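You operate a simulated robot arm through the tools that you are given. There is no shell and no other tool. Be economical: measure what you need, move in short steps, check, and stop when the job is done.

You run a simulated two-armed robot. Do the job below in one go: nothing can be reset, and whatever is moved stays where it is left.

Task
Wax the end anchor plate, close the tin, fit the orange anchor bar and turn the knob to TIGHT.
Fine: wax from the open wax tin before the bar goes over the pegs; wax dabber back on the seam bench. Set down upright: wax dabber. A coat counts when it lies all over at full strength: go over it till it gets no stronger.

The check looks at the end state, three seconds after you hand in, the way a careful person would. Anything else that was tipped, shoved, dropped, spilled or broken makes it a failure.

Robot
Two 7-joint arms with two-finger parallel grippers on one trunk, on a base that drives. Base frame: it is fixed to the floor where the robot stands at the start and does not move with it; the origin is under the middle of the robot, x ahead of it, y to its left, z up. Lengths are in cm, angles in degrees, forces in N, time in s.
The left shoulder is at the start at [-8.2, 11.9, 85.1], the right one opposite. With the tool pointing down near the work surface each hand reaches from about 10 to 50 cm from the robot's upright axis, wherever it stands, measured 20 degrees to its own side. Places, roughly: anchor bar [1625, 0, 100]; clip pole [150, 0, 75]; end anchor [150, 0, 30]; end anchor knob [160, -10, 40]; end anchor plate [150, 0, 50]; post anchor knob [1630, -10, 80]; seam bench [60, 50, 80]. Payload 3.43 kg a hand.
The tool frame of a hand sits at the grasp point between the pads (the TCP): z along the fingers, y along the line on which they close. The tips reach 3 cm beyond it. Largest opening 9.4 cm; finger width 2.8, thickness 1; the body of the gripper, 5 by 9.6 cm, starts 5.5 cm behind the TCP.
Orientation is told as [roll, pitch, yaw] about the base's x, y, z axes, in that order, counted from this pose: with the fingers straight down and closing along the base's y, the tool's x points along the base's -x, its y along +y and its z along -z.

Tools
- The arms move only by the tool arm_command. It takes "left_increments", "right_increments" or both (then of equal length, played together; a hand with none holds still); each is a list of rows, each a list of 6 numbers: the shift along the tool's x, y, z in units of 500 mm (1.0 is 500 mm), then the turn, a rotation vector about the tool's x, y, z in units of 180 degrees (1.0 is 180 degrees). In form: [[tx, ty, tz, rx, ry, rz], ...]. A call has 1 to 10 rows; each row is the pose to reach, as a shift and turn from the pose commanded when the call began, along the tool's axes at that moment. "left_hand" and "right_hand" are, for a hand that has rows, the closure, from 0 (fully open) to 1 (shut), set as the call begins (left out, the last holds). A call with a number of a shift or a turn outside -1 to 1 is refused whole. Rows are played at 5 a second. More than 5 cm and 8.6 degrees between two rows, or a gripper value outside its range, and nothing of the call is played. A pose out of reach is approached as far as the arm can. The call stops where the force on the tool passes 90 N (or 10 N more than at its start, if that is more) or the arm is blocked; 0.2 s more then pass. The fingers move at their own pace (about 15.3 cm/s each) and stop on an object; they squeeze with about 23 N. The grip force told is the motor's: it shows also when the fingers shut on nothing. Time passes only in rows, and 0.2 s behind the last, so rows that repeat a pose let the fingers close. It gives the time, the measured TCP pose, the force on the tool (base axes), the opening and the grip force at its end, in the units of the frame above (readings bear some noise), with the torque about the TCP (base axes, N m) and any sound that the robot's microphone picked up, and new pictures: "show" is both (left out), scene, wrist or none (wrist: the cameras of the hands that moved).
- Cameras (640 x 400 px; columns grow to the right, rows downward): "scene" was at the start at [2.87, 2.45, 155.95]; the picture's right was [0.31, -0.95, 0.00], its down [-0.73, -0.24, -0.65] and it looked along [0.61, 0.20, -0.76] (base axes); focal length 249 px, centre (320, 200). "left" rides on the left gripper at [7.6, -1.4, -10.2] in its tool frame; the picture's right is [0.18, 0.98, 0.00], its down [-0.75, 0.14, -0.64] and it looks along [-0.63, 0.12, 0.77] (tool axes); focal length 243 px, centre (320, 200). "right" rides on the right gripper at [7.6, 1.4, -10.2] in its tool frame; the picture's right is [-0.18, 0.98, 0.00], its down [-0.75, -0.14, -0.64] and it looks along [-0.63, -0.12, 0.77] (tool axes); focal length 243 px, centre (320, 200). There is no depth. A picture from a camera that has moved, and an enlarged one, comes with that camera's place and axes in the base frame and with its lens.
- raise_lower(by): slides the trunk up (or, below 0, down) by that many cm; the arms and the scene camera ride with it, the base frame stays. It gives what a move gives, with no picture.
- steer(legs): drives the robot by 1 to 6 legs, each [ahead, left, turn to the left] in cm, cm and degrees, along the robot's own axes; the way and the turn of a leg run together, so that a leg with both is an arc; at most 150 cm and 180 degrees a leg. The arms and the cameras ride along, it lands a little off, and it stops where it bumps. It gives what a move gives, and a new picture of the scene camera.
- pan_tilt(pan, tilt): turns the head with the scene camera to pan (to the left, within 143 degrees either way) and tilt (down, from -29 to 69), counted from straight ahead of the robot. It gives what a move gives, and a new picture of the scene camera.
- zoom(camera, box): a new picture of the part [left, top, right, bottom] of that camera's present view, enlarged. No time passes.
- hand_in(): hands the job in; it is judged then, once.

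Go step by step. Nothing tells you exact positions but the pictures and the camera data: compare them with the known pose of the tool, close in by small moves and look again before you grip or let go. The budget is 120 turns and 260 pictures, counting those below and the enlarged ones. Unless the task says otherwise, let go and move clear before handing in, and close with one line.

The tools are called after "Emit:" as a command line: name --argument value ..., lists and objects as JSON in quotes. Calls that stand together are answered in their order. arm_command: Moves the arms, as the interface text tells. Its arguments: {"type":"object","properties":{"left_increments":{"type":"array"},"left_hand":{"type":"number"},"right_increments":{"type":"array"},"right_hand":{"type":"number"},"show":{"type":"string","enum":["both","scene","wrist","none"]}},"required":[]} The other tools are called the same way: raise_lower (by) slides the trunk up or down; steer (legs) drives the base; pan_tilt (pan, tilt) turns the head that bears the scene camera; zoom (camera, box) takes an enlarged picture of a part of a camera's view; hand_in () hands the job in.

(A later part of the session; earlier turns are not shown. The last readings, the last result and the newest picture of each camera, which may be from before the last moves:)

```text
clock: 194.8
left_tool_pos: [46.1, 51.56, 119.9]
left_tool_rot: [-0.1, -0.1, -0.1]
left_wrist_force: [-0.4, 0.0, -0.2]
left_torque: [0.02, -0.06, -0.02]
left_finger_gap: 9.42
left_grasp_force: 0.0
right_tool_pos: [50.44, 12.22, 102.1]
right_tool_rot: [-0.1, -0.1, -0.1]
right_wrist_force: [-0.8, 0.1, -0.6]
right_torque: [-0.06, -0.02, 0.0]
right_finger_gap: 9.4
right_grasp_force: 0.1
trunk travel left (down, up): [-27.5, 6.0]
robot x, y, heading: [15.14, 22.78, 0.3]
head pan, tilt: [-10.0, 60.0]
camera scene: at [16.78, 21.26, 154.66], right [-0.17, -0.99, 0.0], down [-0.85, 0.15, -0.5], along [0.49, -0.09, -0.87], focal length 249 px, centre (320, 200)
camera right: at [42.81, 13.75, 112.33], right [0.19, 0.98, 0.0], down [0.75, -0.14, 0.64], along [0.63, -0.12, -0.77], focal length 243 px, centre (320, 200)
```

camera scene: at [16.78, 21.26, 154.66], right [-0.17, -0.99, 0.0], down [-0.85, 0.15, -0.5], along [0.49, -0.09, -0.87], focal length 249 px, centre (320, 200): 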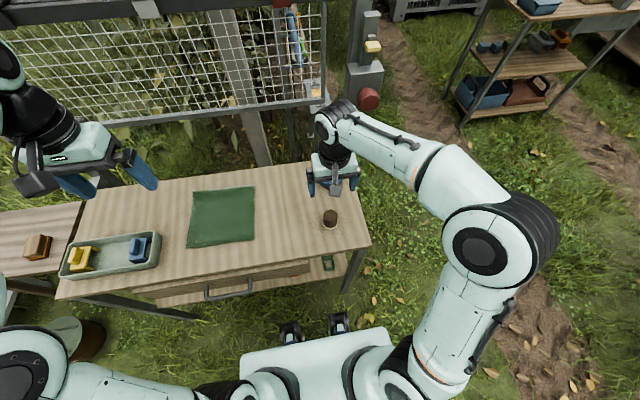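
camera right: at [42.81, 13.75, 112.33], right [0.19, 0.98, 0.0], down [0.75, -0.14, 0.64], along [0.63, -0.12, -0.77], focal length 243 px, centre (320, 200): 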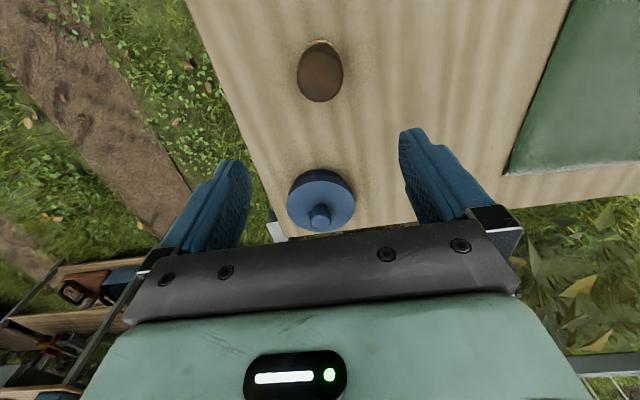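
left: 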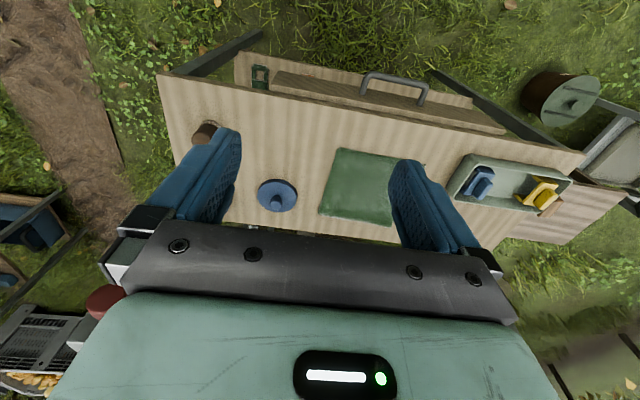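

Tin closed, dabber upright. Now the orange bar: back off, lower the trunk and look under the bench.

Emit:
steer --legs '[[-36, 0, 0]]'

Emit:
raise_lower --by -27

Emit:
pan_tilt --pan 0 --tilt 48

Emit:
zoom --camera "scene" --box '[240, 120, 440, 245]'

```text
clock: 197.1
left_tool_pos: [10.76, 51.43, 119.78]
left_tool_rot: [-0.1, -0.1, -0.3]
left_wrist_force: [-0.5, 0.9, 0.7]
left_torque: [0.0, -0.03, -0.01]
left_finger_gap: 9.38
left_grasp_force: 0.1
right_tool_pos: [15.04, 12.23, 102.18]
right_tool_rot: [-0.2, 0.0, -0.2]
right_wrist_force: [-0.5, 0.3, -0.7]
right_torque: [-0.06, 0.01, -0.01]
right_finger_gap: 9.39
right_grasp_force: 0.1
trunk travel left (down, up): [-27.5, 6.0]
robot x, y, heading: [-20.95, 22.53, -0.2]
head pan, tilt: [-10.0, 60.0]
camera scene: at [-18.69, 21.21, 154.67], right [-0.17, -0.98, 0.0], down [-0.85, 0.15, -0.5], along [0.49, -0.09, -0.87], focal length 249 px, centre (320, 200)
```

scene: 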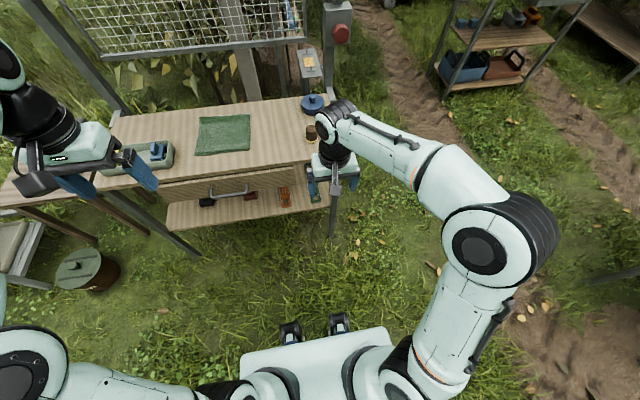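

```text
clock: 199.8
left_tool_pos: [10.69, 51.45, 92.79]
left_tool_rot: [0.0, -0.2, -0.2]
left_wrist_force: [-0.1, -0.8, -0.2]
left_torque: [-0.02, -0.02, -0.02]
left_finger_gap: 9.4
left_grasp_force: 0.1
right_tool_pos: [15.05, 12.13, 75.12]
right_tool_rot: [0.0, -0.1, -0.2]
right_wrist_force: [-0.1, 0.0, -0.1]
right_torque: [0.02, 0.0, 0.01]
right_finger_gap: 9.39
right_grasp_force: 0.1
trunk travel left (down, up): [-0.5, 33.0]
robot x, y, heading: [-20.44, 22.56, -0.0]
head pan, tilt: [-10.0, 60.0]
```

```text
clock: 200.6
left_tool_pos: [10.78, 51.48, 92.76]
left_tool_rot: [-0.2, -0.1, -0.2]
left_wrist_force: [-0.4, 0.0, 0.7]
left_torque: [-0.01, 0.0, -0.01]
left_finger_gap: 9.41
left_grasp_force: 0.0
right_tool_pos: [15.0, 12.17, 75.02]
right_tool_rot: [-0.1, 0.0, -0.2]
right_wrist_force: [0.4, 0.6, 0.6]
right_torque: [0.0, 0.02, 0.03]
right_finger_gap: 9.41
right_grasp_force: 0.1
trunk travel left (down, up): [-0.5, 33.0]
robot x, y, heading: [-20.46, 22.39, -0.0]
head pan, tilt: [0.0, 48.0]
camera scene: at [-12.44, 22.37, 128.8], right [0.0, -1.0, 0.0], down [-0.74, 0.0, -0.67], along [0.67, 0.0, -0.74], focal length 249 px, centre (320, 200)
```

scene: 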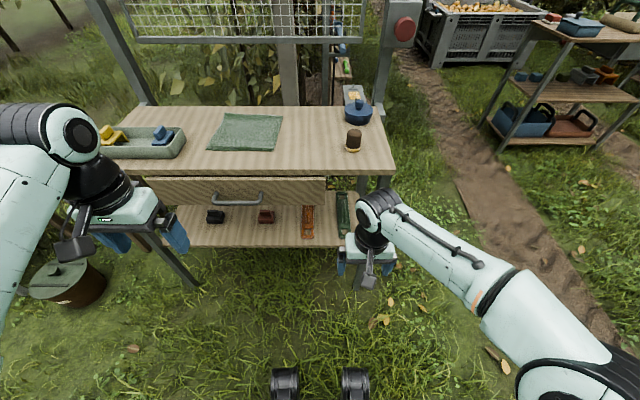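

```text
3.20 times, centred on (340, 182) of scene
camera zoom: at [-12.44, 22.37, 128.8], right [0.0, -1.0, 0.0], down [-0.74, 0.0, -0.67], along [0.67, 0.0, -0.74], focal length 797 px, centre (256, 256)
```

zoom: 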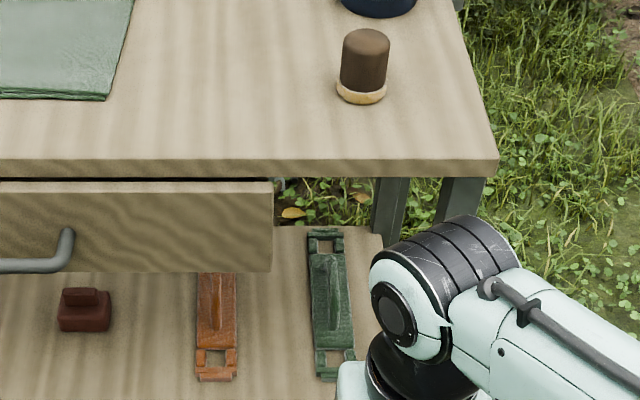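

The orange bar lies along x (≈41–64, y≈27) on the shelf, with holes at both ends and a lengthwise rib, partly under the drawer (bottom z≈71). I'll tilt the right hand forward and low to reach in, gripping the rib across y.

Emit:
arm_command --right_increments '[[0, 0.05, 0.06, 0, -0.0463, 0], [0, 0.1, 0.12, 0, -0.0926, 0], [0, 0.15, 0.18, 0, -0.139, 0], [0, 0.2, 0.24, 0, -0.185, 0], [0, 0.25, 0.3, 0, -0.2315, 0], [0, 0.296, 0.35, 0, -0.278, 0]]' --show "both"

```text
clock: 202.0
left_tool_pos: [10.73, 51.51, 92.93]
left_tool_rot: [-0.1, 0.0, -0.3]
left_wrist_force: [-0.2, 0.2, 0.3]
left_torque: [-0.01, -0.01, 0.01]
left_finger_gap: 9.39
left_grasp_force: 0.1
right_tool_pos: [14.72, 26.91, 57.37]
right_tool_rot: [-0.2, -50.1, 0.1]
right_wrist_force: [-1.2, 0.0, 0.1]
right_torque: [0.04, 0.02, 0.02]
right_finger_gap: 9.38
right_grasp_force: 0.0
trunk travel left (down, up): [-0.5, 33.0]
robot x, y, heading: [-20.81, 22.21, 0.2]
head pan, tilt: [0.0, 48.0]
camera scene: at [-12.43, 22.39, 128.8], right [0.0, -1.0, 0.0], down [-0.74, 0.0, -0.67], along [0.67, 0.0, -0.74], focal length 249 px, centre (320, 200)
camera right: at [1.97, 28.42, 58.12], right [0.12, 0.98, 0.14], down [-0.01, -0.14, 0.99], along [0.99, -0.12, -0.01], focal length 243 px, centre (320, 200)
```

scene: 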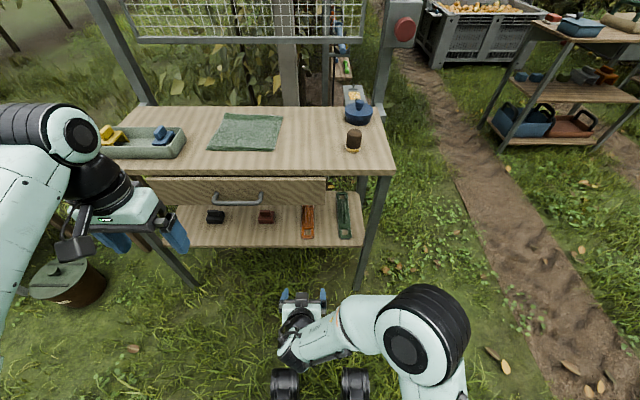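
right: 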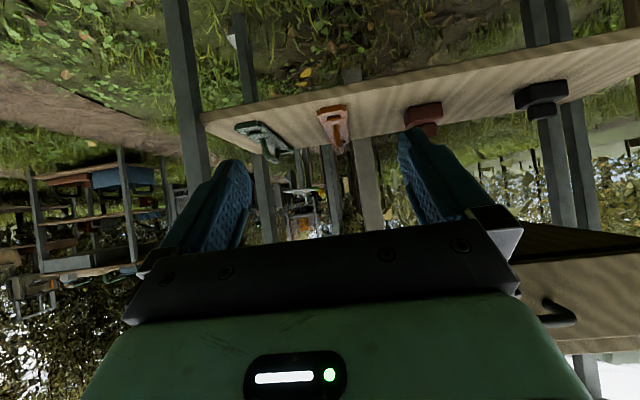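

The camera ends up underneath the hand and gives an upside-down level view. I'll enlarge it to gauge rib height and shelf height.

Emit:
zoom --camera "right" --box '[200, 70, 480, 180]'

Emit:
zoom --camera "scene" --box '[270, 170, 370, 250]'

```text
2.29 times, centred on (340, 125) of right
camera zoom: at [1.97, 28.42, 58.12], right [0.12, 0.98, 0.14], down [-0.01, -0.14, 0.99], along [0.99, -0.12, -0.01], focal length 555 px, centre (274, 371)
```

zoom: 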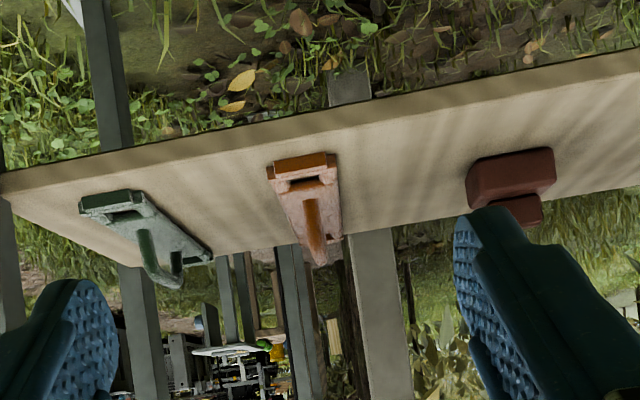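

```text
5.00 times, centred on (320, 210) of scene
camera zoom: at [-12.43, 22.39, 128.8], right [0.0, -1.0, 0.0], down [-0.74, 0.0, -0.67], along [0.67, 0.0, -0.74], focal length 1246 px, centre (320, 150)
```

zoom: 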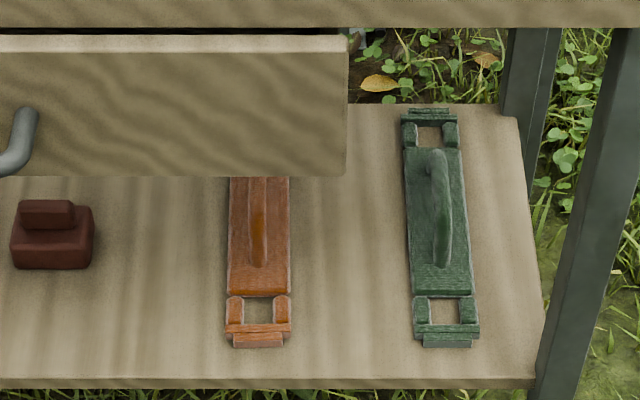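

Triangulated: shelf z≈42, bar x≈44–70, y≈27.6, with an arched handle x≈52–61, top z≈46.8. I'll lower the hand and then drive forward to bring it under the drawer.

Emit:
arm_command --right_increments '[[0.06, 0.007, 0.05, 0, 0, 0], [0.121, 0.014, 0.1016, 0, 0, 0]]' --show "none"

Emit:
steer --legs '[[26, 0, 0]]'

Emit:
zoom --camera "right" --box '[0, 0, 640, 400]'

```text
clock: 202.6
left_tool_pos: [10.79, 51.34, 92.76]
left_tool_rot: [-0.2, 0.1, -0.3]
left_wrist_force: [0.0, -0.1, 0.4]
left_torque: [0.0, 0.0, 0.0]
left_finger_gap: 9.37
left_grasp_force: 0.1
right_tool_pos: [14.78, 27.77, 49.35]
right_tool_rot: [-0.1, -50.1, -0.1]
right_wrist_force: [0.6, -0.7, 0.6]
right_torque: [0.01, 0.04, -0.01]
right_finger_gap: 9.39
right_grasp_force: 0.1
trunk travel left (down, up): [-0.5, 33.0]
robot x, y, heading: [-20.57, 22.57, -0.1]
head pan, tilt: [0.0, 48.0]
```

```text
clock: 204.4
left_tool_pos: [36.46, 51.4, 92.83]
left_tool_rot: [-0.1, 0.1, -0.2]
left_wrist_force: [0.0, -1.1, -0.3]
left_torque: [-0.02, 0.03, -0.03]
left_finger_gap: 9.41
left_grasp_force: 0.0
right_tool_pos: [40.57, 27.75, 49.6]
right_tool_rot: [-0.1, -50.1, -0.2]
right_wrist_force: [0.7, 0.8, 0.7]
right_torque: [-0.01, 0.02, 0.01]
right_finger_gap: 9.38
right_grasp_force: 0.1
trunk travel left (down, up): [-0.5, 33.0]
robot x, y, heading: [5.04, 22.44, -0.3]
head pan, tilt: [0.0, 48.0]
camera scene: at [13.31, 22.39, 128.8], right [0.0, -1.0, 0.0], down [-0.74, 0.0, -0.67], along [0.67, 0.0, -0.74], focal length 249 px, centre (320, 200)
```

scene: 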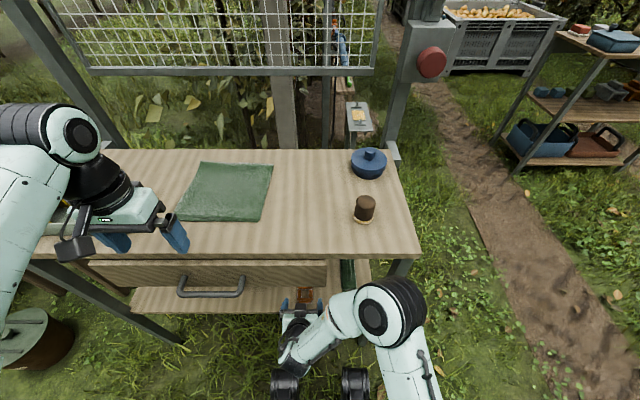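

```text
1.00 times, centred on (320, 200) of right (not enlarged: the box is as wide or as high as the picture)
camera zoom: at [27.77, 29.26, 50.16], right [0.12, 0.98, 0.14], down [-0.01, -0.14, 0.99], along [0.99, -0.12, -0.01], focal length 243 px, centre (320, 200)
```

zoom: 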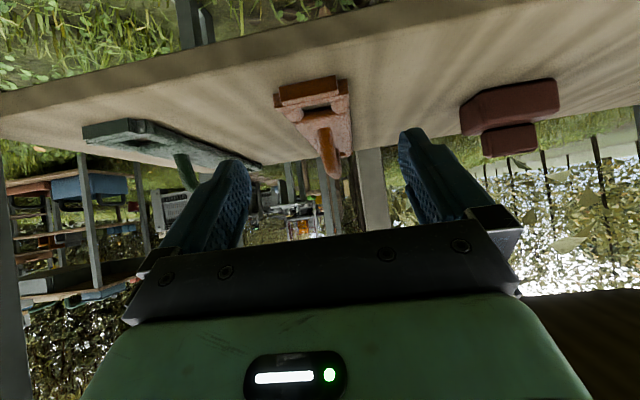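

Aligned laterally. I'll extend the hand over the handle, fingers straddling it.

Emit:
arm_command --right_increments '[[-0.045, 0, 0.054, 0, 0, 0], [-0.09, 0, 0.107, 0, 0, 0], [-0.135, 0, 0.161, 0, 0, 0], [-0.18, 0, 0.2145, 0, 0, 0]]' --show "both"

```text
clock: 205.6
left_tool_pos: [35.08, 51.07, 93.26]
left_tool_rot: [0.0, -0.6, -0.3]
left_wrist_force: [-0.8, -0.2, 0.5]
left_torque: [-0.03, -0.04, -0.01]
left_finger_gap: 9.42
left_grasp_force: 0.0
right_tool_pos: [51.1, 29.16, 49.1]
right_tool_rot: [-0.1, -48.5, 2.8]
right_wrist_force: [0.0, 0.4, 0.3]
right_torque: [-0.01, 0.03, 0.0]
right_finger_gap: 9.41
right_grasp_force: 0.2
trunk travel left (down, up): [-0.5, 33.0]
robot x, y, heading: [4.58, 22.04, -0.4]
head pan, tilt: [0.0, 48.0]
stopped in row 4 (right hand): the arm was blocked; the commanded pose is now the measured one
camera scene: at [11.5, 21.96, 128.88], right [0.0, -1.0, 0.0], down [-0.74, 0.0, -0.68], along [0.68, 0.0, -0.74], focal length 249 px, centre (320, 200)
camera right: at [38.26, 30.04, 50.23], right [0.07, 0.99, 0.14], down [0.02, -0.14, 0.99], along [1.0, -0.07, -0.04], focal length 243 px, centre (320, 200)
```

scene: 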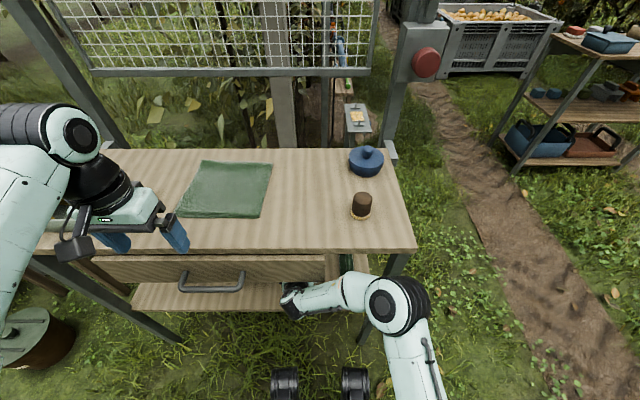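
right: 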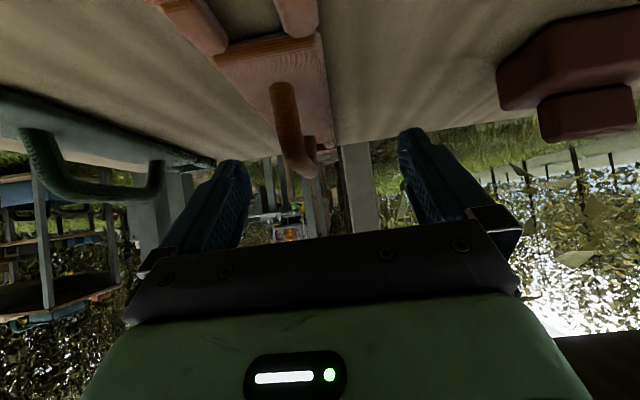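

The wrist met the drawer edge. I'll back out slightly, straighten, and flatten the hand's tilt a little so the wrist sits lower.

Emit:
arm_command --right_increments '[[0.02, -0.028, -0.0225, 0.0117, 0, 0.0103], [0.04, -0.028, 0.009, 0.0117, -0.036, 0.0103]]' --show "both"

```text
clock: 206.2
left_tool_pos: [36.14, 51.44, 92.9]
left_tool_rot: [-0.2, 0.0, -0.3]
left_wrist_force: [-0.5, -0.1, -0.5]
left_torque: [-0.01, -0.02, 0.03]
left_finger_gap: 9.41
left_grasp_force: 0.0
right_tool_pos: [51.49, 27.17, 46.84]
right_tool_rot: [-0.5, -54.8, -0.7]
right_wrist_force: [-0.3, 0.6, 1.0]
right_torque: [0.03, -0.02, 0.0]
right_finger_gap: 9.39
right_grasp_force: 0.0
trunk travel left (down, up): [-0.5, 33.0]
robot x, y, heading: [4.43, 22.26, -0.2]
head pan, tilt: [0.0, 48.0]
camera scene: at [12.94, 22.39, 128.8], right [0.0, -1.0, 0.0], down [-0.74, 0.0, -0.67], along [0.67, 0.0, -0.74], focal length 249 px, centre (320, 200)
camera right: at [38.71, 28.94, 46.6], right [0.12, 0.98, 0.15], down [-0.09, -0.13, 0.99], along [0.99, -0.14, 0.08], focal length 243 px, centre (320, 200)
```

scene: 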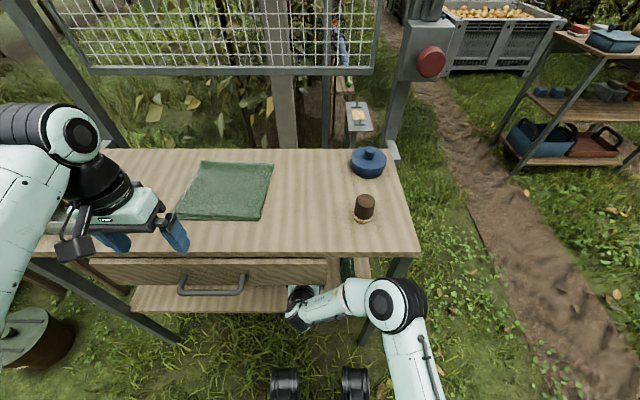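
right: 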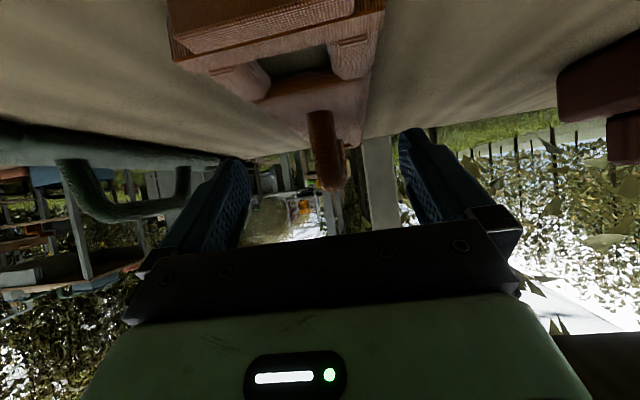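

Free again. I'll advance ~3 cm more to get well onto the handle.

Emit:
arm_command --right_increments '[[-0.022, 0.003, 0.027, 0, 0, 0], [-0.042, 0.006, 0.052, 0, 0, 0]]' --show "wrist"

```text
clock: 206.8
left_tool_pos: [35.15, 51.33, 93.1]
left_tool_rot: [0.0, -0.6, -0.2]
left_wrist_force: [-0.5, 0.8, 0.8]
left_torque: [0.0, 0.0, -0.02]
left_finger_gap: 9.4
left_grasp_force: 0.1
right_tool_pos: [53.47, 27.97, 47.08]
right_tool_rot: [-0.4, -54.5, 0.3]
right_wrist_force: [-0.1, -0.2, 0.1]
right_torque: [-0.02, 0.01, -0.01]
right_finger_gap: 9.4
right_grasp_force: 0.0
trunk travel left (down, up): [-0.5, 33.0]
robot x, y, heading: [3.95, 22.08, -0.0]
head pan, tilt: [0.0, 48.0]
camera right: at [40.71, 29.46, 46.8], right [0.11, 0.98, 0.15], down [-0.09, -0.14, 0.99], along [0.99, -0.12, 0.07], focal length 243 px, centre (320, 200)
```

right: 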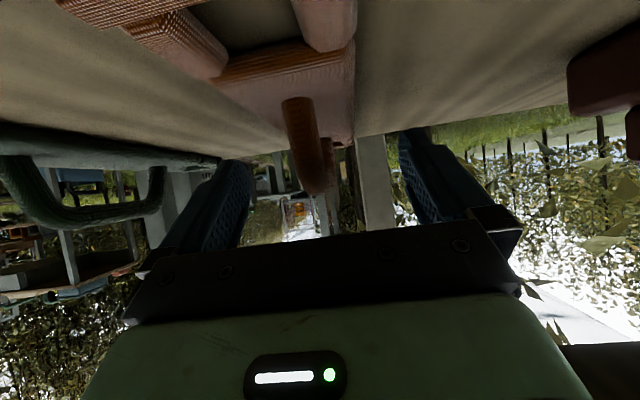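

The hand straddles the front half of the handle. I'll close here and see.

Emit:
arm_command --right_increments '[[0, 0, 0, 0, 0, 0], [0, 0, 0, 0, 0, 0], [0, 0, 0, 0, 0, 0], [0, 0, 0, 0, 0, 0]]' --right_hand 1 --show "wrist"

```text
clock: 207.8
left_tool_pos: [35.23, 51.26, 93.11]
left_tool_rot: [-0.1, -0.5, -0.2]
left_wrist_force: [1.1, 0.3, -0.1]
left_torque: [-0.02, 0.0, 0.0]
left_finger_gap: 9.39
left_grasp_force: 0.0
right_tool_pos: [53.42, 27.85, 46.92]
right_tool_rot: [-0.7, -54.5, 0.5]
right_wrist_force: [-0.7, -2.7, 6.7]
right_torque: [0.09, -0.07, 0.02]
right_finger_gap: 1.88
right_grasp_force: 23.1
trunk travel left (down, up): [-0.5, 33.0]
robot x, y, heading: [4.55, 22.57, 0.0]
head pan, tilt: [0.0, 48.0]
camera right: at [40.69, 29.37, 46.76], right [0.11, 0.98, 0.14], down [-0.08, -0.13, 0.99], along [0.99, -0.12, 0.07], focal length 243 px, centre (320, 200)
```

right: 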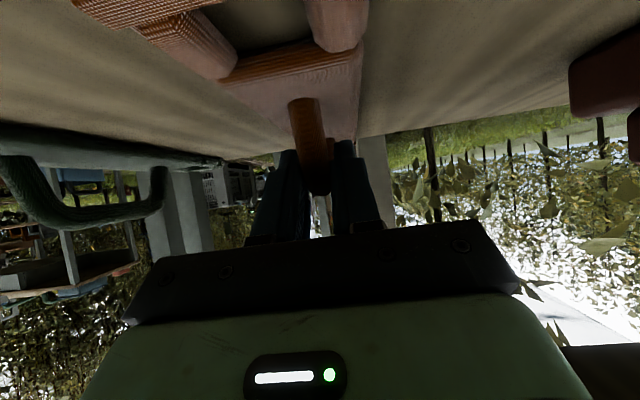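

The handle is gripped (1.9 cm). I'll draw the bar ~7 cm toward the front, sliding lightly along the shelf.

Emit:
arm_command --right_increments '[[0.018, 0, -0.035, 0, 0, 0], [0.04, 0, -0.065, 0, 0, 0], [0.062, 0, -0.098, 0, 0, 0], [0.078, 0, -0.12, 0, 0, 0]]' --show "both"

```text
clock: 208.8
left_tool_pos: [36.1, 51.41, 92.77]
left_tool_rot: [-0.1, -0.2, -0.1]
left_wrist_force: [0.2, -0.9, -0.9]
left_torque: [0.02, -0.03, -0.02]
left_finger_gap: 9.41
left_grasp_force: 0.0
right_tool_pos: [47.48, 27.68, 47.45]
right_tool_rot: [-0.2, -54.8, -0.6]
right_wrist_force: [0.3, 0.2, -1.1]
right_torque: [-0.01, 0.06, 0.02]
right_finger_gap: 1.88
right_grasp_force: 23.4
trunk travel left (down, up): [-0.5, 33.0]
robot x, y, heading: [4.72, 22.07, -0.1]
head pan, tilt: [0.0, 48.0]
camera scene: at [12.86, 22.34, 128.8], right [0.0, -1.0, 0.0], down [-0.74, 0.0, -0.67], along [0.67, 0.0, -0.74], focal length 249 px, centre (320, 200)
camera right: at [34.72, 29.31, 47.13], right [0.12, 0.98, 0.15], down [-0.09, -0.14, 0.99], along [0.99, -0.13, 0.07], focal length 243 px, centre (320, 200)
```

scene: 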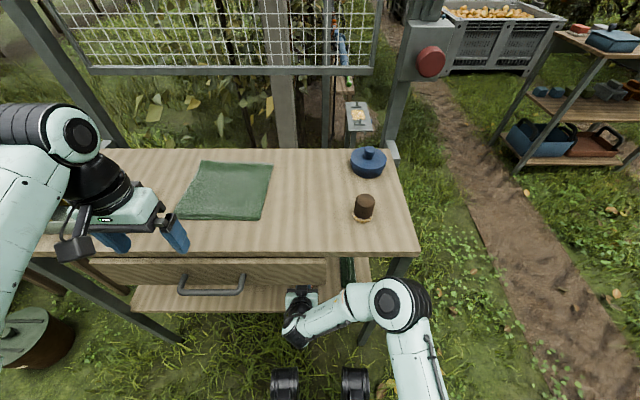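
right: 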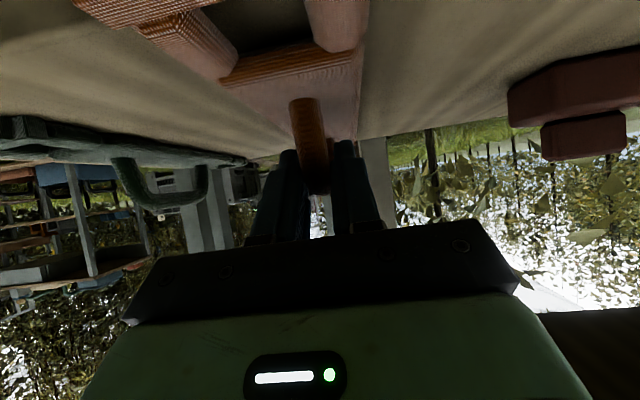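

The bar is light and held rigidly. I'll lift it 1.5 cm and back the robot out.

Emit:
arm_command --right_increments '[[-0.0245, 0, -0.017, 0, 0, 0], [-0.0245, 0, -0.017, 0, 0, 0]]' --show "wrist"

Emit:
steer --legs '[[-34, 0, 0]]'

Emit:
zoom --camera "scene" --box '[220, 180, 420, 305]'

```text
clock: 209.4
left_tool_pos: [36.03, 51.32, 92.87]
left_tool_rot: [-0.1, -0.1, -0.2]
left_wrist_force: [-0.1, 1.0, -0.2]
left_torque: [-0.01, 0.03, -0.01]
left_finger_gap: 9.4
left_grasp_force: 0.2
right_tool_pos: [47.45, 27.63, 48.76]
right_tool_rot: [-0.3, -54.8, -0.7]
right_wrist_force: [0.2, 0.3, -0.7]
right_torque: [0.0, 0.01, -0.01]
right_finger_gap: 1.87
right_grasp_force: 23.3
trunk travel left (down, up): [-0.5, 33.0]
robot x, y, heading: [4.57, 22.17, -0.2]
head pan, tilt: [0.0, 48.0]
camera right: at [34.72, 29.34, 48.52], right [0.12, 0.98, 0.15], down [-0.09, -0.14, 0.99], along [0.99, -0.13, 0.07], focal length 243 px, centre (320, 200)
```

right: 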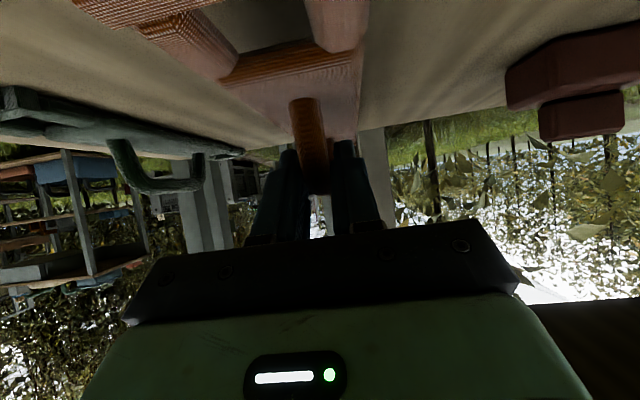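

```text
clock: 211.7
left_tool_pos: [1.96, 51.56, 92.92]
left_tool_rot: [-0.1, -0.1, 0.0]
left_wrist_force: [0.6, 0.4, 0.2]
left_torque: [-0.03, 0.02, 0.0]
left_finger_gap: 9.37
left_grasp_force: 0.1
right_tool_pos: [13.49, 27.7, 48.82]
right_tool_rot: [-0.4, -54.9, -0.4]
right_wrist_force: [-0.3, -0.3, -0.8]
right_torque: [0.03, 0.04, 0.01]
right_finger_gap: 1.9
right_grasp_force: 23.2
trunk travel left (down, up): [-0.5, 33.0]
robot x, y, heading: [-29.64, 22.14, 0.3]
head pan, tilt: [0.0, 48.0]
camera scene: at [-21.07, 22.32, 128.8], right [0.0, -1.0, 0.0], down [-0.74, 0.0, -0.67], along [0.67, 0.0, -0.74], focal length 249 px, centre (320, 200)
```

scene: 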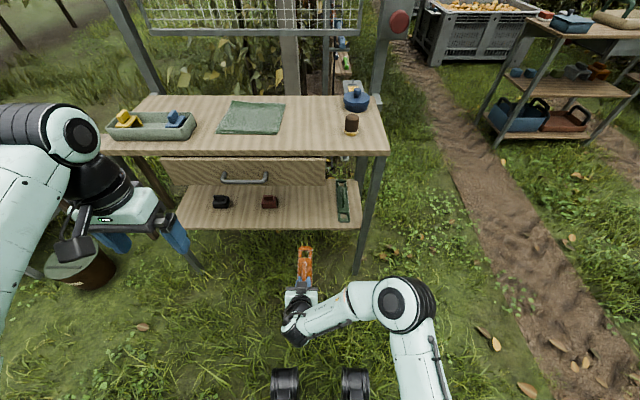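

```text
3.20 times, centred on (320, 242) of scene
camera zoom: at [-21.07, 22.32, 128.8], right [0.0, -1.0, 0.0], down [-0.74, 0.0, -0.67], along [0.67, 0.0, -0.74], focal length 797 px, centre (320, 64)
```

zoom: 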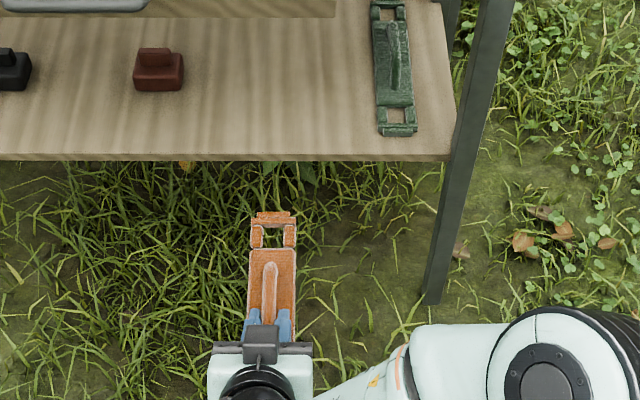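

The orange bar is out, held level. I'll test whether the hand can turn the bar 65° clockwise (needed at the anchor) while rising and shifting right.

Emit:
arm_command --right_increments '[[-0.02, -0.042, -0.0144, 0.0369, 0, 0.026], [-0.04, -0.085, -0.029, 0.0738, 0, 0.052], [-0.06, -0.127, -0.043, 0.1106, 0, 0.078], [-0.08, -0.17, -0.058, 0.1475, 0, 0.104], [-0.1, -0.212, -0.072, 0.184, 0, 0.13], [-0.12, -0.255, -0.086, 0.221, 0, 0.156], [-0.14, -0.297, -0.1, 0.258, 0, 0.182], [-0.163, -0.34, -0.115, 0.295, 0, 0.208]]' --show "both"

```text
clock: 213.4
left_tool_pos: [2.08, 51.47, 92.81]
left_tool_rot: [-0.1, -0.1, 0.0]
left_wrist_force: [0.8, 0.1, -0.7]
left_torque: [0.01, -0.02, 0.0]
left_finger_gap: 9.4
left_grasp_force: 0.0
right_tool_pos: [13.31, 10.79, 58.86]
right_tool_rot: [-0.1, -54.9, -65.5]
right_wrist_force: [0.4, -0.3, -0.4]
right_torque: [0.03, 0.02, 0.0]
right_finger_gap: 1.87
right_grasp_force: 22.8
trunk travel left (down, up): [-0.5, 33.0]
robot x, y, heading: [-29.28, 22.03, 0.4]
head pan, tilt: [0.0, 48.0]
camera scene: at [-21.04, 22.31, 128.8], right [0.0, -1.0, 0.0], down [-0.74, 0.0, -0.67], along [0.67, 0.0, -0.74], focal length 249 px, centre (320, 200)
camera right: at [9.39, 23.11, 58.53], right [0.94, 0.31, 0.15], down [-0.16, 0.03, 0.99], along [0.3, -0.95, 0.08], focal length 243 px, centre (320, 200)
```

scene: 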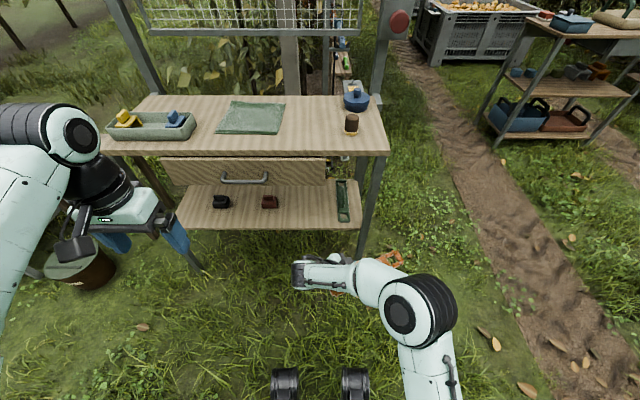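
right: 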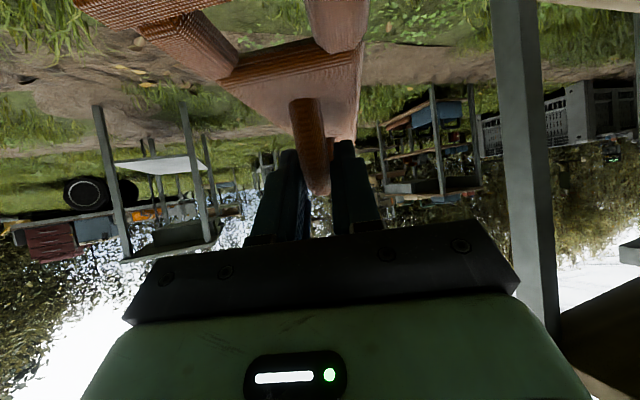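

The hand can present the bar turned clockwise. I'll raise a bit and drive to the anchor's south-west side, heading 65°, so the bar will lie along x over the plate.

Emit:
raise_lower --by 12

Emit:
steer --legs '[[0, -85, 0], [150, 0, 0], [0, 0, 65]]'

```text
clock: 214.9
left_tool_pos: [2.18, 51.4, 104.88]
left_tool_rot: [-0.1, -0.1, 0.0]
left_wrist_force: [-0.2, -0.3, 1.0]
left_torque: [0.02, -0.02, 0.04]
left_finger_gap: 9.38
left_grasp_force: 0.2
right_tool_pos: [13.35, 10.86, 70.84]
right_tool_rot: [-0.3, -54.9, -65.4]
right_wrist_force: [0.6, 0.1, -0.9]
right_torque: [0.0, 0.05, 0.0]
right_finger_gap: 1.83
right_grasp_force: 22.9
trunk travel left (down, up): [-12.5, 21.0]
robot x, y, heading: [-29.32, 22.11, 0.2]
head pan, tilt: [0.0, 48.0]
```

```text
clock: 232.5
left_tool_pos: [108.7, -24.11, 104.78]
left_tool_rot: [-0.1, -0.1, 61.2]
left_wrist_force: [-0.2, 0.4, 0.4]
left_torque: [-0.01, 0.01, 0.03]
left_finger_gap: 9.41
left_grasp_force: 0.1
right_tool_pos: [149.89, -33.73, 70.8]
right_tool_rot: [-0.2, -55.0, -4.2]
right_wrist_force: [0.0, 0.7, -1.8]
right_torque: [0.01, 0.02, 0.0]
right_finger_gap: 1.84
right_grasp_force: 23.1
trunk travel left (down, up): [-12.5, 21.0]
robot x, y, heading: [119.13, -65.59, 61.2]
head pan, tilt: [0.0, 48.0]
camera scene: at [121.47, -61.39, 141.14], right [0.88, -0.48, 0.0], down [-0.36, -0.65, -0.67], along [0.32, 0.59, -0.74], focal length 249 px, centre (320, 200)
```

scene: 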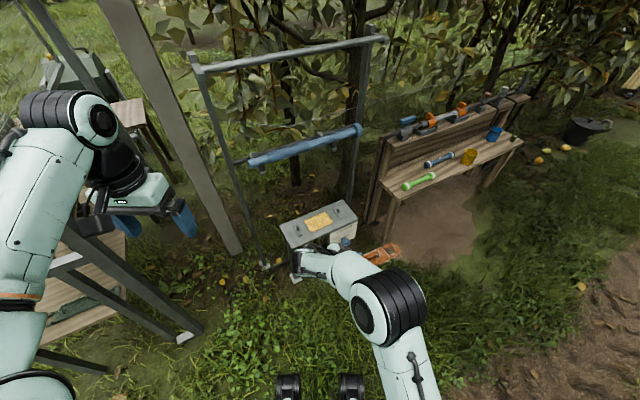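

Good. I'll correct heading and slide in over the plate while the bar is still ~12 cm above it.

Emit:
steer --legs '[[0, 0, 4.2], [28.4, 10.5, 0]]'

Emit:
zoom --camera "right" --box '[0, 0, 640, 400]'

```text
clock: 235.0
left_tool_pos: [107.35, 4.76, 104.77]
left_tool_rot: [0.0, 0.0, 65.6]
left_wrist_force: [-0.6, -0.3, -0.1]
left_torque: [-0.01, 0.02, 0.01]
left_finger_gap: 9.4
left_grasp_force: 0.1
right_tool_pos: [149.16, -1.68, 70.86]
right_tool_rot: [-0.2, -55.0, 0.4]
right_wrist_force: [0.1, 0.4, -1.1]
right_torque: [0.0, 0.03, 0.0]
right_finger_gap: 1.87
right_grasp_force: 22.6
trunk travel left (down, up): [-12.5, 21.0]
robot x, y, heading: [120.89, -35.91, 66.2]
head pan, tilt: [0.0, 48.0]
camera scene: at [123.02, -31.46, 141.14], right [0.91, -0.41, 0.0], down [-0.3, -0.68, -0.67], along [0.27, 0.61, -0.74], focal length 249 px, centre (320, 200)
```

scene: 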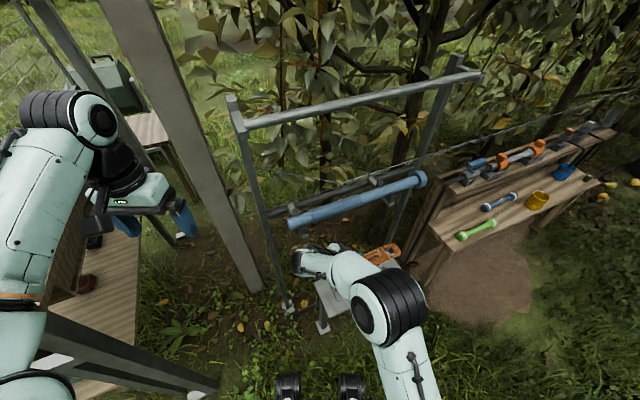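

```text
1.00 times, centred on (320, 200) of right (not enlarged: the box is as wide or as high as the picture)
camera zoom: at [136.35, -0.23, 70.47], right [0.1, 0.98, 0.15], down [-0.09, -0.14, 0.99], along [0.99, -0.12, 0.08], focal length 243 px, centre (320, 200)
```

zoom: 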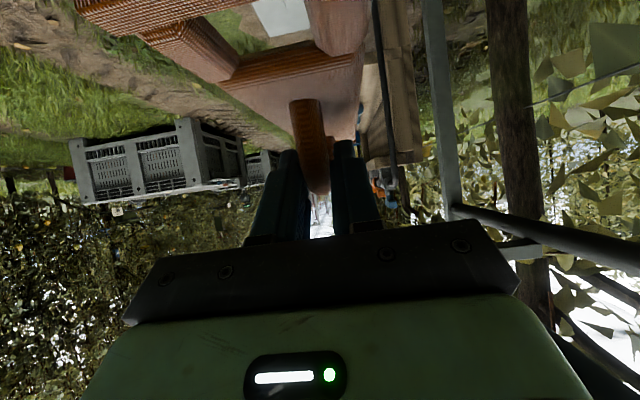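

The forearm hides the pegs from every camera in this pose, so placing would be blind. I'll go back, set the bar on the bench's free area and regrip it from straight above.

Emit:
steer --legs '[[-28.4, -10.5, 0], [0, 0, -66], [-145, 0, 0], [0, 88, 0]]'

Emit:
raise_lower --by 21

Emit:
arm_command --right_increments '[[0.02, 0.02, 0.0144, -0.0369, 0, -0.026], [0.02, 0.04, 0.0144, -0.0738, 0, -0.052], [0.02, 0.06, 0.0144, -0.1106, 0, -0.078], [0.02, 0.08, 0.0144, -0.1475, 0, -0.104], [0.02, 0.1, 0.0144, -0.184, 0, -0.13], [0.02, 0.12, 0.0144, -0.221, 0, -0.156], [0.02, 0.13, 0.0144, -0.258, 0, -0.182], [0.02, 0.13, 0.0144, -0.295, 0, -0.208]]' --show "scene"

```text
clock: 254.5
left_tool_pos: [-0.99, 48.3, 104.92]
left_tool_rot: [-0.1, -0.1, 1.7]
left_wrist_force: [0.1, 0.2, 0.4]
left_torque: [0.01, 0.02, -0.01]
left_finger_gap: 9.39
left_grasp_force: 0.1
right_tool_pos: [11.5, 7.89, 70.82]
right_tool_rot: [-0.2, -55.0, -63.7]
right_wrist_force: [0.3, 0.2, -1.1]
right_torque: [0.02, -0.03, 0.01]
right_finger_gap: 1.81
right_grasp_force: 23.6
trunk travel left (down, up): [-12.5, 21.0]
robot x, y, heading: [-31.86, 18.42, 1.9]
head pan, tilt: [0.0, 48.0]
camera scene: at [-26.8, 18.31, 141.14], right [0.03, -1.0, 0.0], down [-0.74, -0.02, -0.67], along [0.67, 0.02, -0.74], focal length 249 px, centre (320, 200)
```

scene: 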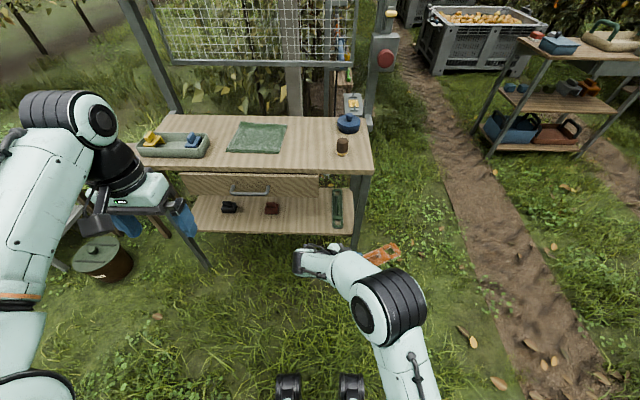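

```text
clock: 256.8
left_tool_pos: [-1.09, 48.2, 125.83]
left_tool_rot: [-0.1, -0.2, 1.7]
left_wrist_force: [-1.3, -0.1, 0.2]
left_torque: [0.02, 0.01, 0.03]
left_finger_gap: 9.4
left_grasp_force: 0.1
right_tool_pos: [11.4, 7.95, 91.87]
right_tool_rot: [-0.2, -54.9, -63.7]
right_wrist_force: [-0.3, 0.9, -0.6]
right_torque: [0.02, 0.0, 0.04]
right_finger_gap: 1.83
right_grasp_force: 23.3
trunk travel left (down, up): [-33.5, 0.0]
robot x, y, heading: [-31.5, 18.22, 1.9]
head pan, tilt: [0.0, 48.0]
```

```text
clock: 258.6
left_tool_pos: [-1.0, 48.15, 125.89]
left_tool_rot: [-0.1, -0.1, 1.7]
left_wrist_force: [0.2, -1.0, -0.1]
left_torque: [0.03, 0.0, -0.01]
left_finger_gap: 9.38
left_grasp_force: 0.0
right_tool_pos: [17.29, 10.71, 90.67]
right_tool_rot: [-0.1, -54.8, 1.4]
right_wrist_force: [0.3, -0.3, -0.9]
right_torque: [0.0, 0.01, -0.01]
right_finger_gap: 1.84
right_grasp_force: 23.3
trunk travel left (down, up): [-33.5, 0.0]
robot x, y, heading: [-31.82, 18.1, 1.8]
head pan, tilt: [0.0, 48.0]
camera scene: at [-28.22, 18.13, 162.51], right [0.03, -1.0, 0.0], down [-0.74, -0.02, -0.67], along [0.67, 0.02, -0.74], focal length 249 px, centre (320, 200)
```

scene: 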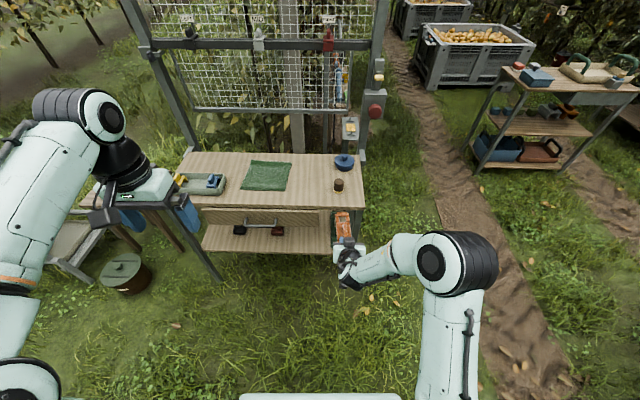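

Bar is again along x at bench height. I'll raise it 2 cm and drive so it hovers over the free area at about (56,25).

Emit:
arm_command --right_increments '[[-0.0327, 0, -0.023, 0, 0, 0]]' --show "none"

Emit:
steer --legs '[[0, 14.5, -1.6], [34, 0, 0]]'

Emit:
zoom --camera "right" --box '[0, 0, 640, 400]'

```text
clock: 259.0
left_tool_pos: [-1.04, 48.06, 125.88]
left_tool_rot: [-0.1, -0.1, 1.7]
left_wrist_force: [0.1, -0.2, -0.2]
left_torque: [0.05, -0.03, 0.01]
left_finger_gap: 9.4
left_grasp_force: 0.1
right_tool_pos: [17.32, 10.74, 92.7]
right_tool_rot: [-0.3, -54.8, 1.2]
right_wrist_force: [-0.4, 0.8, -1.1]
right_torque: [-0.02, 0.06, 0.03]
right_finger_gap: 1.84
right_grasp_force: 23.3
trunk travel left (down, up): [-33.5, 0.0]
robot x, y, heading: [-31.71, 18.02, 2.2]
head pan, tilt: [0.0, 48.0]
```

```text
clock: 262.7
left_tool_pos: [33.76, 62.05, 125.86]
left_tool_rot: [-0.1, 0.0, 0.1]
left_wrist_force: [-0.7, 0.4, -0.2]
left_torque: [0.01, 0.0, -0.01]
left_finger_gap: 9.39
left_grasp_force: 0.1
right_tool_pos: [50.97, 24.1, 92.62]
right_tool_rot: [-0.3, -54.7, -0.4]
right_wrist_force: [-0.3, 0.3, -0.8]
right_torque: [-0.01, 0.04, -0.01]
right_finger_gap: 1.8
right_grasp_force: 23.0
trunk travel left (down, up): [-33.5, 0.0]
robot x, y, heading: [2.23, 33.07, 0.3]
head pan, tilt: [0.0, 48.0]
camera scene: at [5.71, 32.9, 162.49], right [0.0, -1.0, 0.0], down [-0.74, 0.0, -0.67], along [0.67, 0.0, -0.74], focal length 249 px, centre (320, 200)
```

scene: 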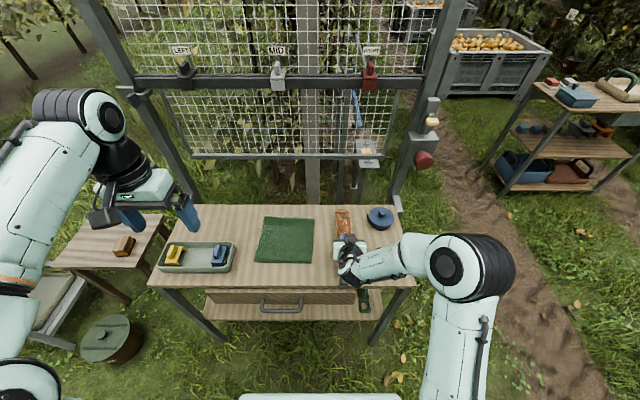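

```text
1.00 times, centred on (320, 200) of right (not enlarged: the box is as wide or as high as the picture)
camera zoom: at [38.23, 25.77, 92.27], right [0.12, 0.98, 0.15], down [-0.09, -0.14, 0.99], along [0.99, -0.13, 0.07], focal length 243 px, centre (320, 200)
```

zoom: 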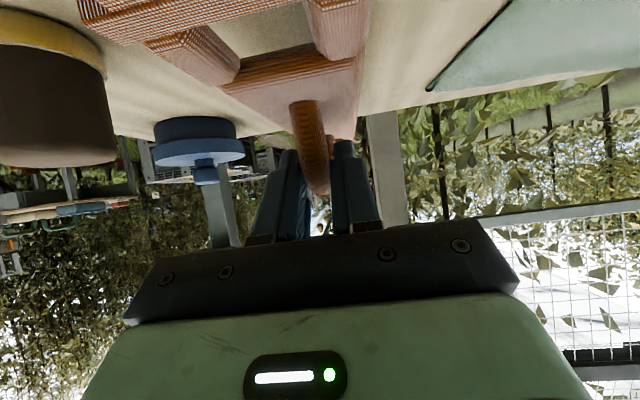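

Clear space between the dabber, tin and cloth. I'll lower the bar gently onto the bench.

Emit:
arm_command --right_increments '[[0.033, 0, 0.023, 0, 0, 0], [0.0604, 0, 0.0425, 0, 0, 0]]' --show "none"

Emit:
arm_command --right_increments '[[0.0065, 0, 0.0046, 0, 0, 0], [0.013, 0, 0.0092, 0, 0, 0]]' --show "wrist"

```text
clock: 263.3
left_tool_pos: [33.85, 61.98, 125.96]
left_tool_rot: [-0.2, -0.2, -0.2]
left_wrist_force: [0.3, -0.5, -0.2]
left_torque: [-0.03, -0.03, -0.04]
left_finger_gap: 9.43
left_grasp_force: 0.0
right_tool_pos: [51.11, 24.11, 88.92]
right_tool_rot: [-0.3, -55.1, -0.4]
right_wrist_force: [-3.5, -1.7, 7.6]
right_torque: [-0.01, 0.16, 0.02]
right_finger_gap: 1.84
right_grasp_force: 23.2
trunk travel left (down, up): [-33.5, 0.0]
robot x, y, heading: [2.22, 33.03, 0.1]
head pan, tilt: [0.0, 48.0]
```

```text
clock: 263.9
left_tool_pos: [33.69, 61.93, 125.99]
left_tool_rot: [-0.2, -0.3, 0.1]
left_wrist_force: [0.2, -0.3, 0.0]
left_torque: [-0.01, -0.01, -0.02]
left_finger_gap: 9.41
left_grasp_force: 0.1
right_tool_pos: [51.13, 24.15, 88.46]
right_tool_rot: [-0.2, -55.3, -0.4]
right_wrist_force: [-6.1, -5.0, 30.6]
right_torque: [-0.06, 0.19, 0.06]
right_finger_gap: 1.9
right_grasp_force: 22.7
trunk travel left (down, up): [-33.5, 0.0]
robot x, y, heading: [2.54, 32.75, 0.3]
head pan, tilt: [0.0, 48.0]
camera right: at [38.31, 25.8, 88.06], right [0.12, 0.98, 0.15], down [-0.1, -0.14, 0.99], along [0.99, -0.13, 0.08], focal length 243 px, centre (320, 200)
```

right: 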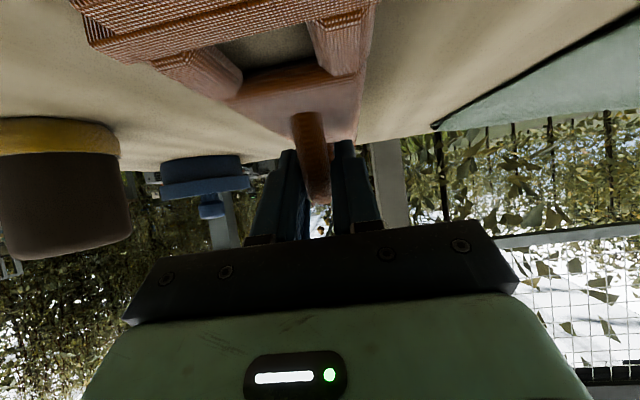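

The bar is down. Ease off, release, rise and bring the hand to vertical.

Emit:
arm_command --right_increments '[[-0.0065, 0, -0.0046, 0, 0, 0], [-0.0065, 0, -0.0046, 0, 0, 0], [-0.0065, 0, -0.0046, 0, 0, 0]]' --right_hand 0 --show "none"

Emit:
arm_command --right_increments '[[-0.07, 0, -0.05, 0, 0, 0], [-0.14, 0, -0.1, 0, 0, 0], [-0.21, 0, -0.15, 0, 0.02, 0], [-0.25, 0, -0.176, 0, 0.065, 0], [-0.25, 0, -0.176, 0, 0.11, 0], [-0.25, 0, -0.176, 0, 0.155, 0], [-0.25, 0, -0.176, 0, 0.2, 0], [-0.25, 0, -0.176, 0, 0.245, 0], [-0.25, 0, -0.176, 0, 0.29, 0], [-0.25, 0, -0.176, 0, 0.305, 0]]' --show "both"

```text
clock: 264.7
left_tool_pos: [33.93, 62.0, 125.86]
left_tool_rot: [0.0, -0.2, 0.0]
left_wrist_force: [0.5, -0.3, 0.4]
left_torque: [-0.02, -0.02, 0.02]
left_finger_gap: 9.4
left_grasp_force: 0.1
right_tool_pos: [50.95, 24.19, 88.52]
right_tool_rot: [-0.3, -54.7, -0.4]
right_wrist_force: [0.7, -1.0, -0.4]
right_torque: [-0.02, 0.04, 0.02]
right_finger_gap: 9.39
right_grasp_force: 0.1
trunk travel left (down, up): [-33.5, 0.0]
robot x, y, heading: [2.18, 33.15, 0.4]
head pan, tilt: [0.0, 48.0]
```

```text
clock: 266.9
left_tool_pos: [33.83, 61.93, 125.77]
left_tool_rot: [-0.1, 0.0, 0.0]
left_wrist_force: [-0.1, 0.2, 0.2]
left_torque: [-0.01, 0.01, 0.0]
left_finger_gap: 9.4
left_grasp_force: 0.0
right_tool_pos: [51.2, 24.26, 103.77]
right_tool_rot: [-0.2, 0.4, -0.6]
right_wrist_force: [0.5, 0.5, -0.3]
right_torque: [-0.03, -0.04, 0.01]
right_finger_gap: 9.41
right_grasp_force: 0.0
trunk travel left (down, up): [-33.5, 0.0]
robot x, y, heading: [2.54, 32.52, -0.0]
head pan, tilt: [0.0, 48.0]
camera scene: at [5.73, 32.91, 162.51], right [0.0, -1.0, 0.0], down [-0.74, 0.0, -0.67], along [0.67, 0.0, -0.74], focal length 249 px, centre (320, 200)
camera right: at [43.48, 25.85, 114.08], right [0.19, 0.98, 0.0], down [0.76, -0.15, 0.64], along [0.63, -0.13, -0.77], focal length 243 px, centre (320, 200)
```

scene: 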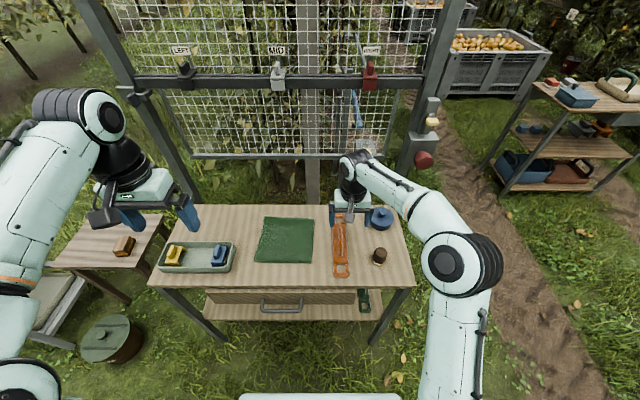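
right: 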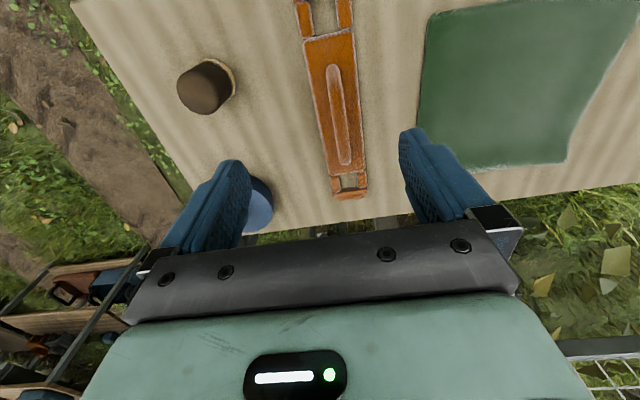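

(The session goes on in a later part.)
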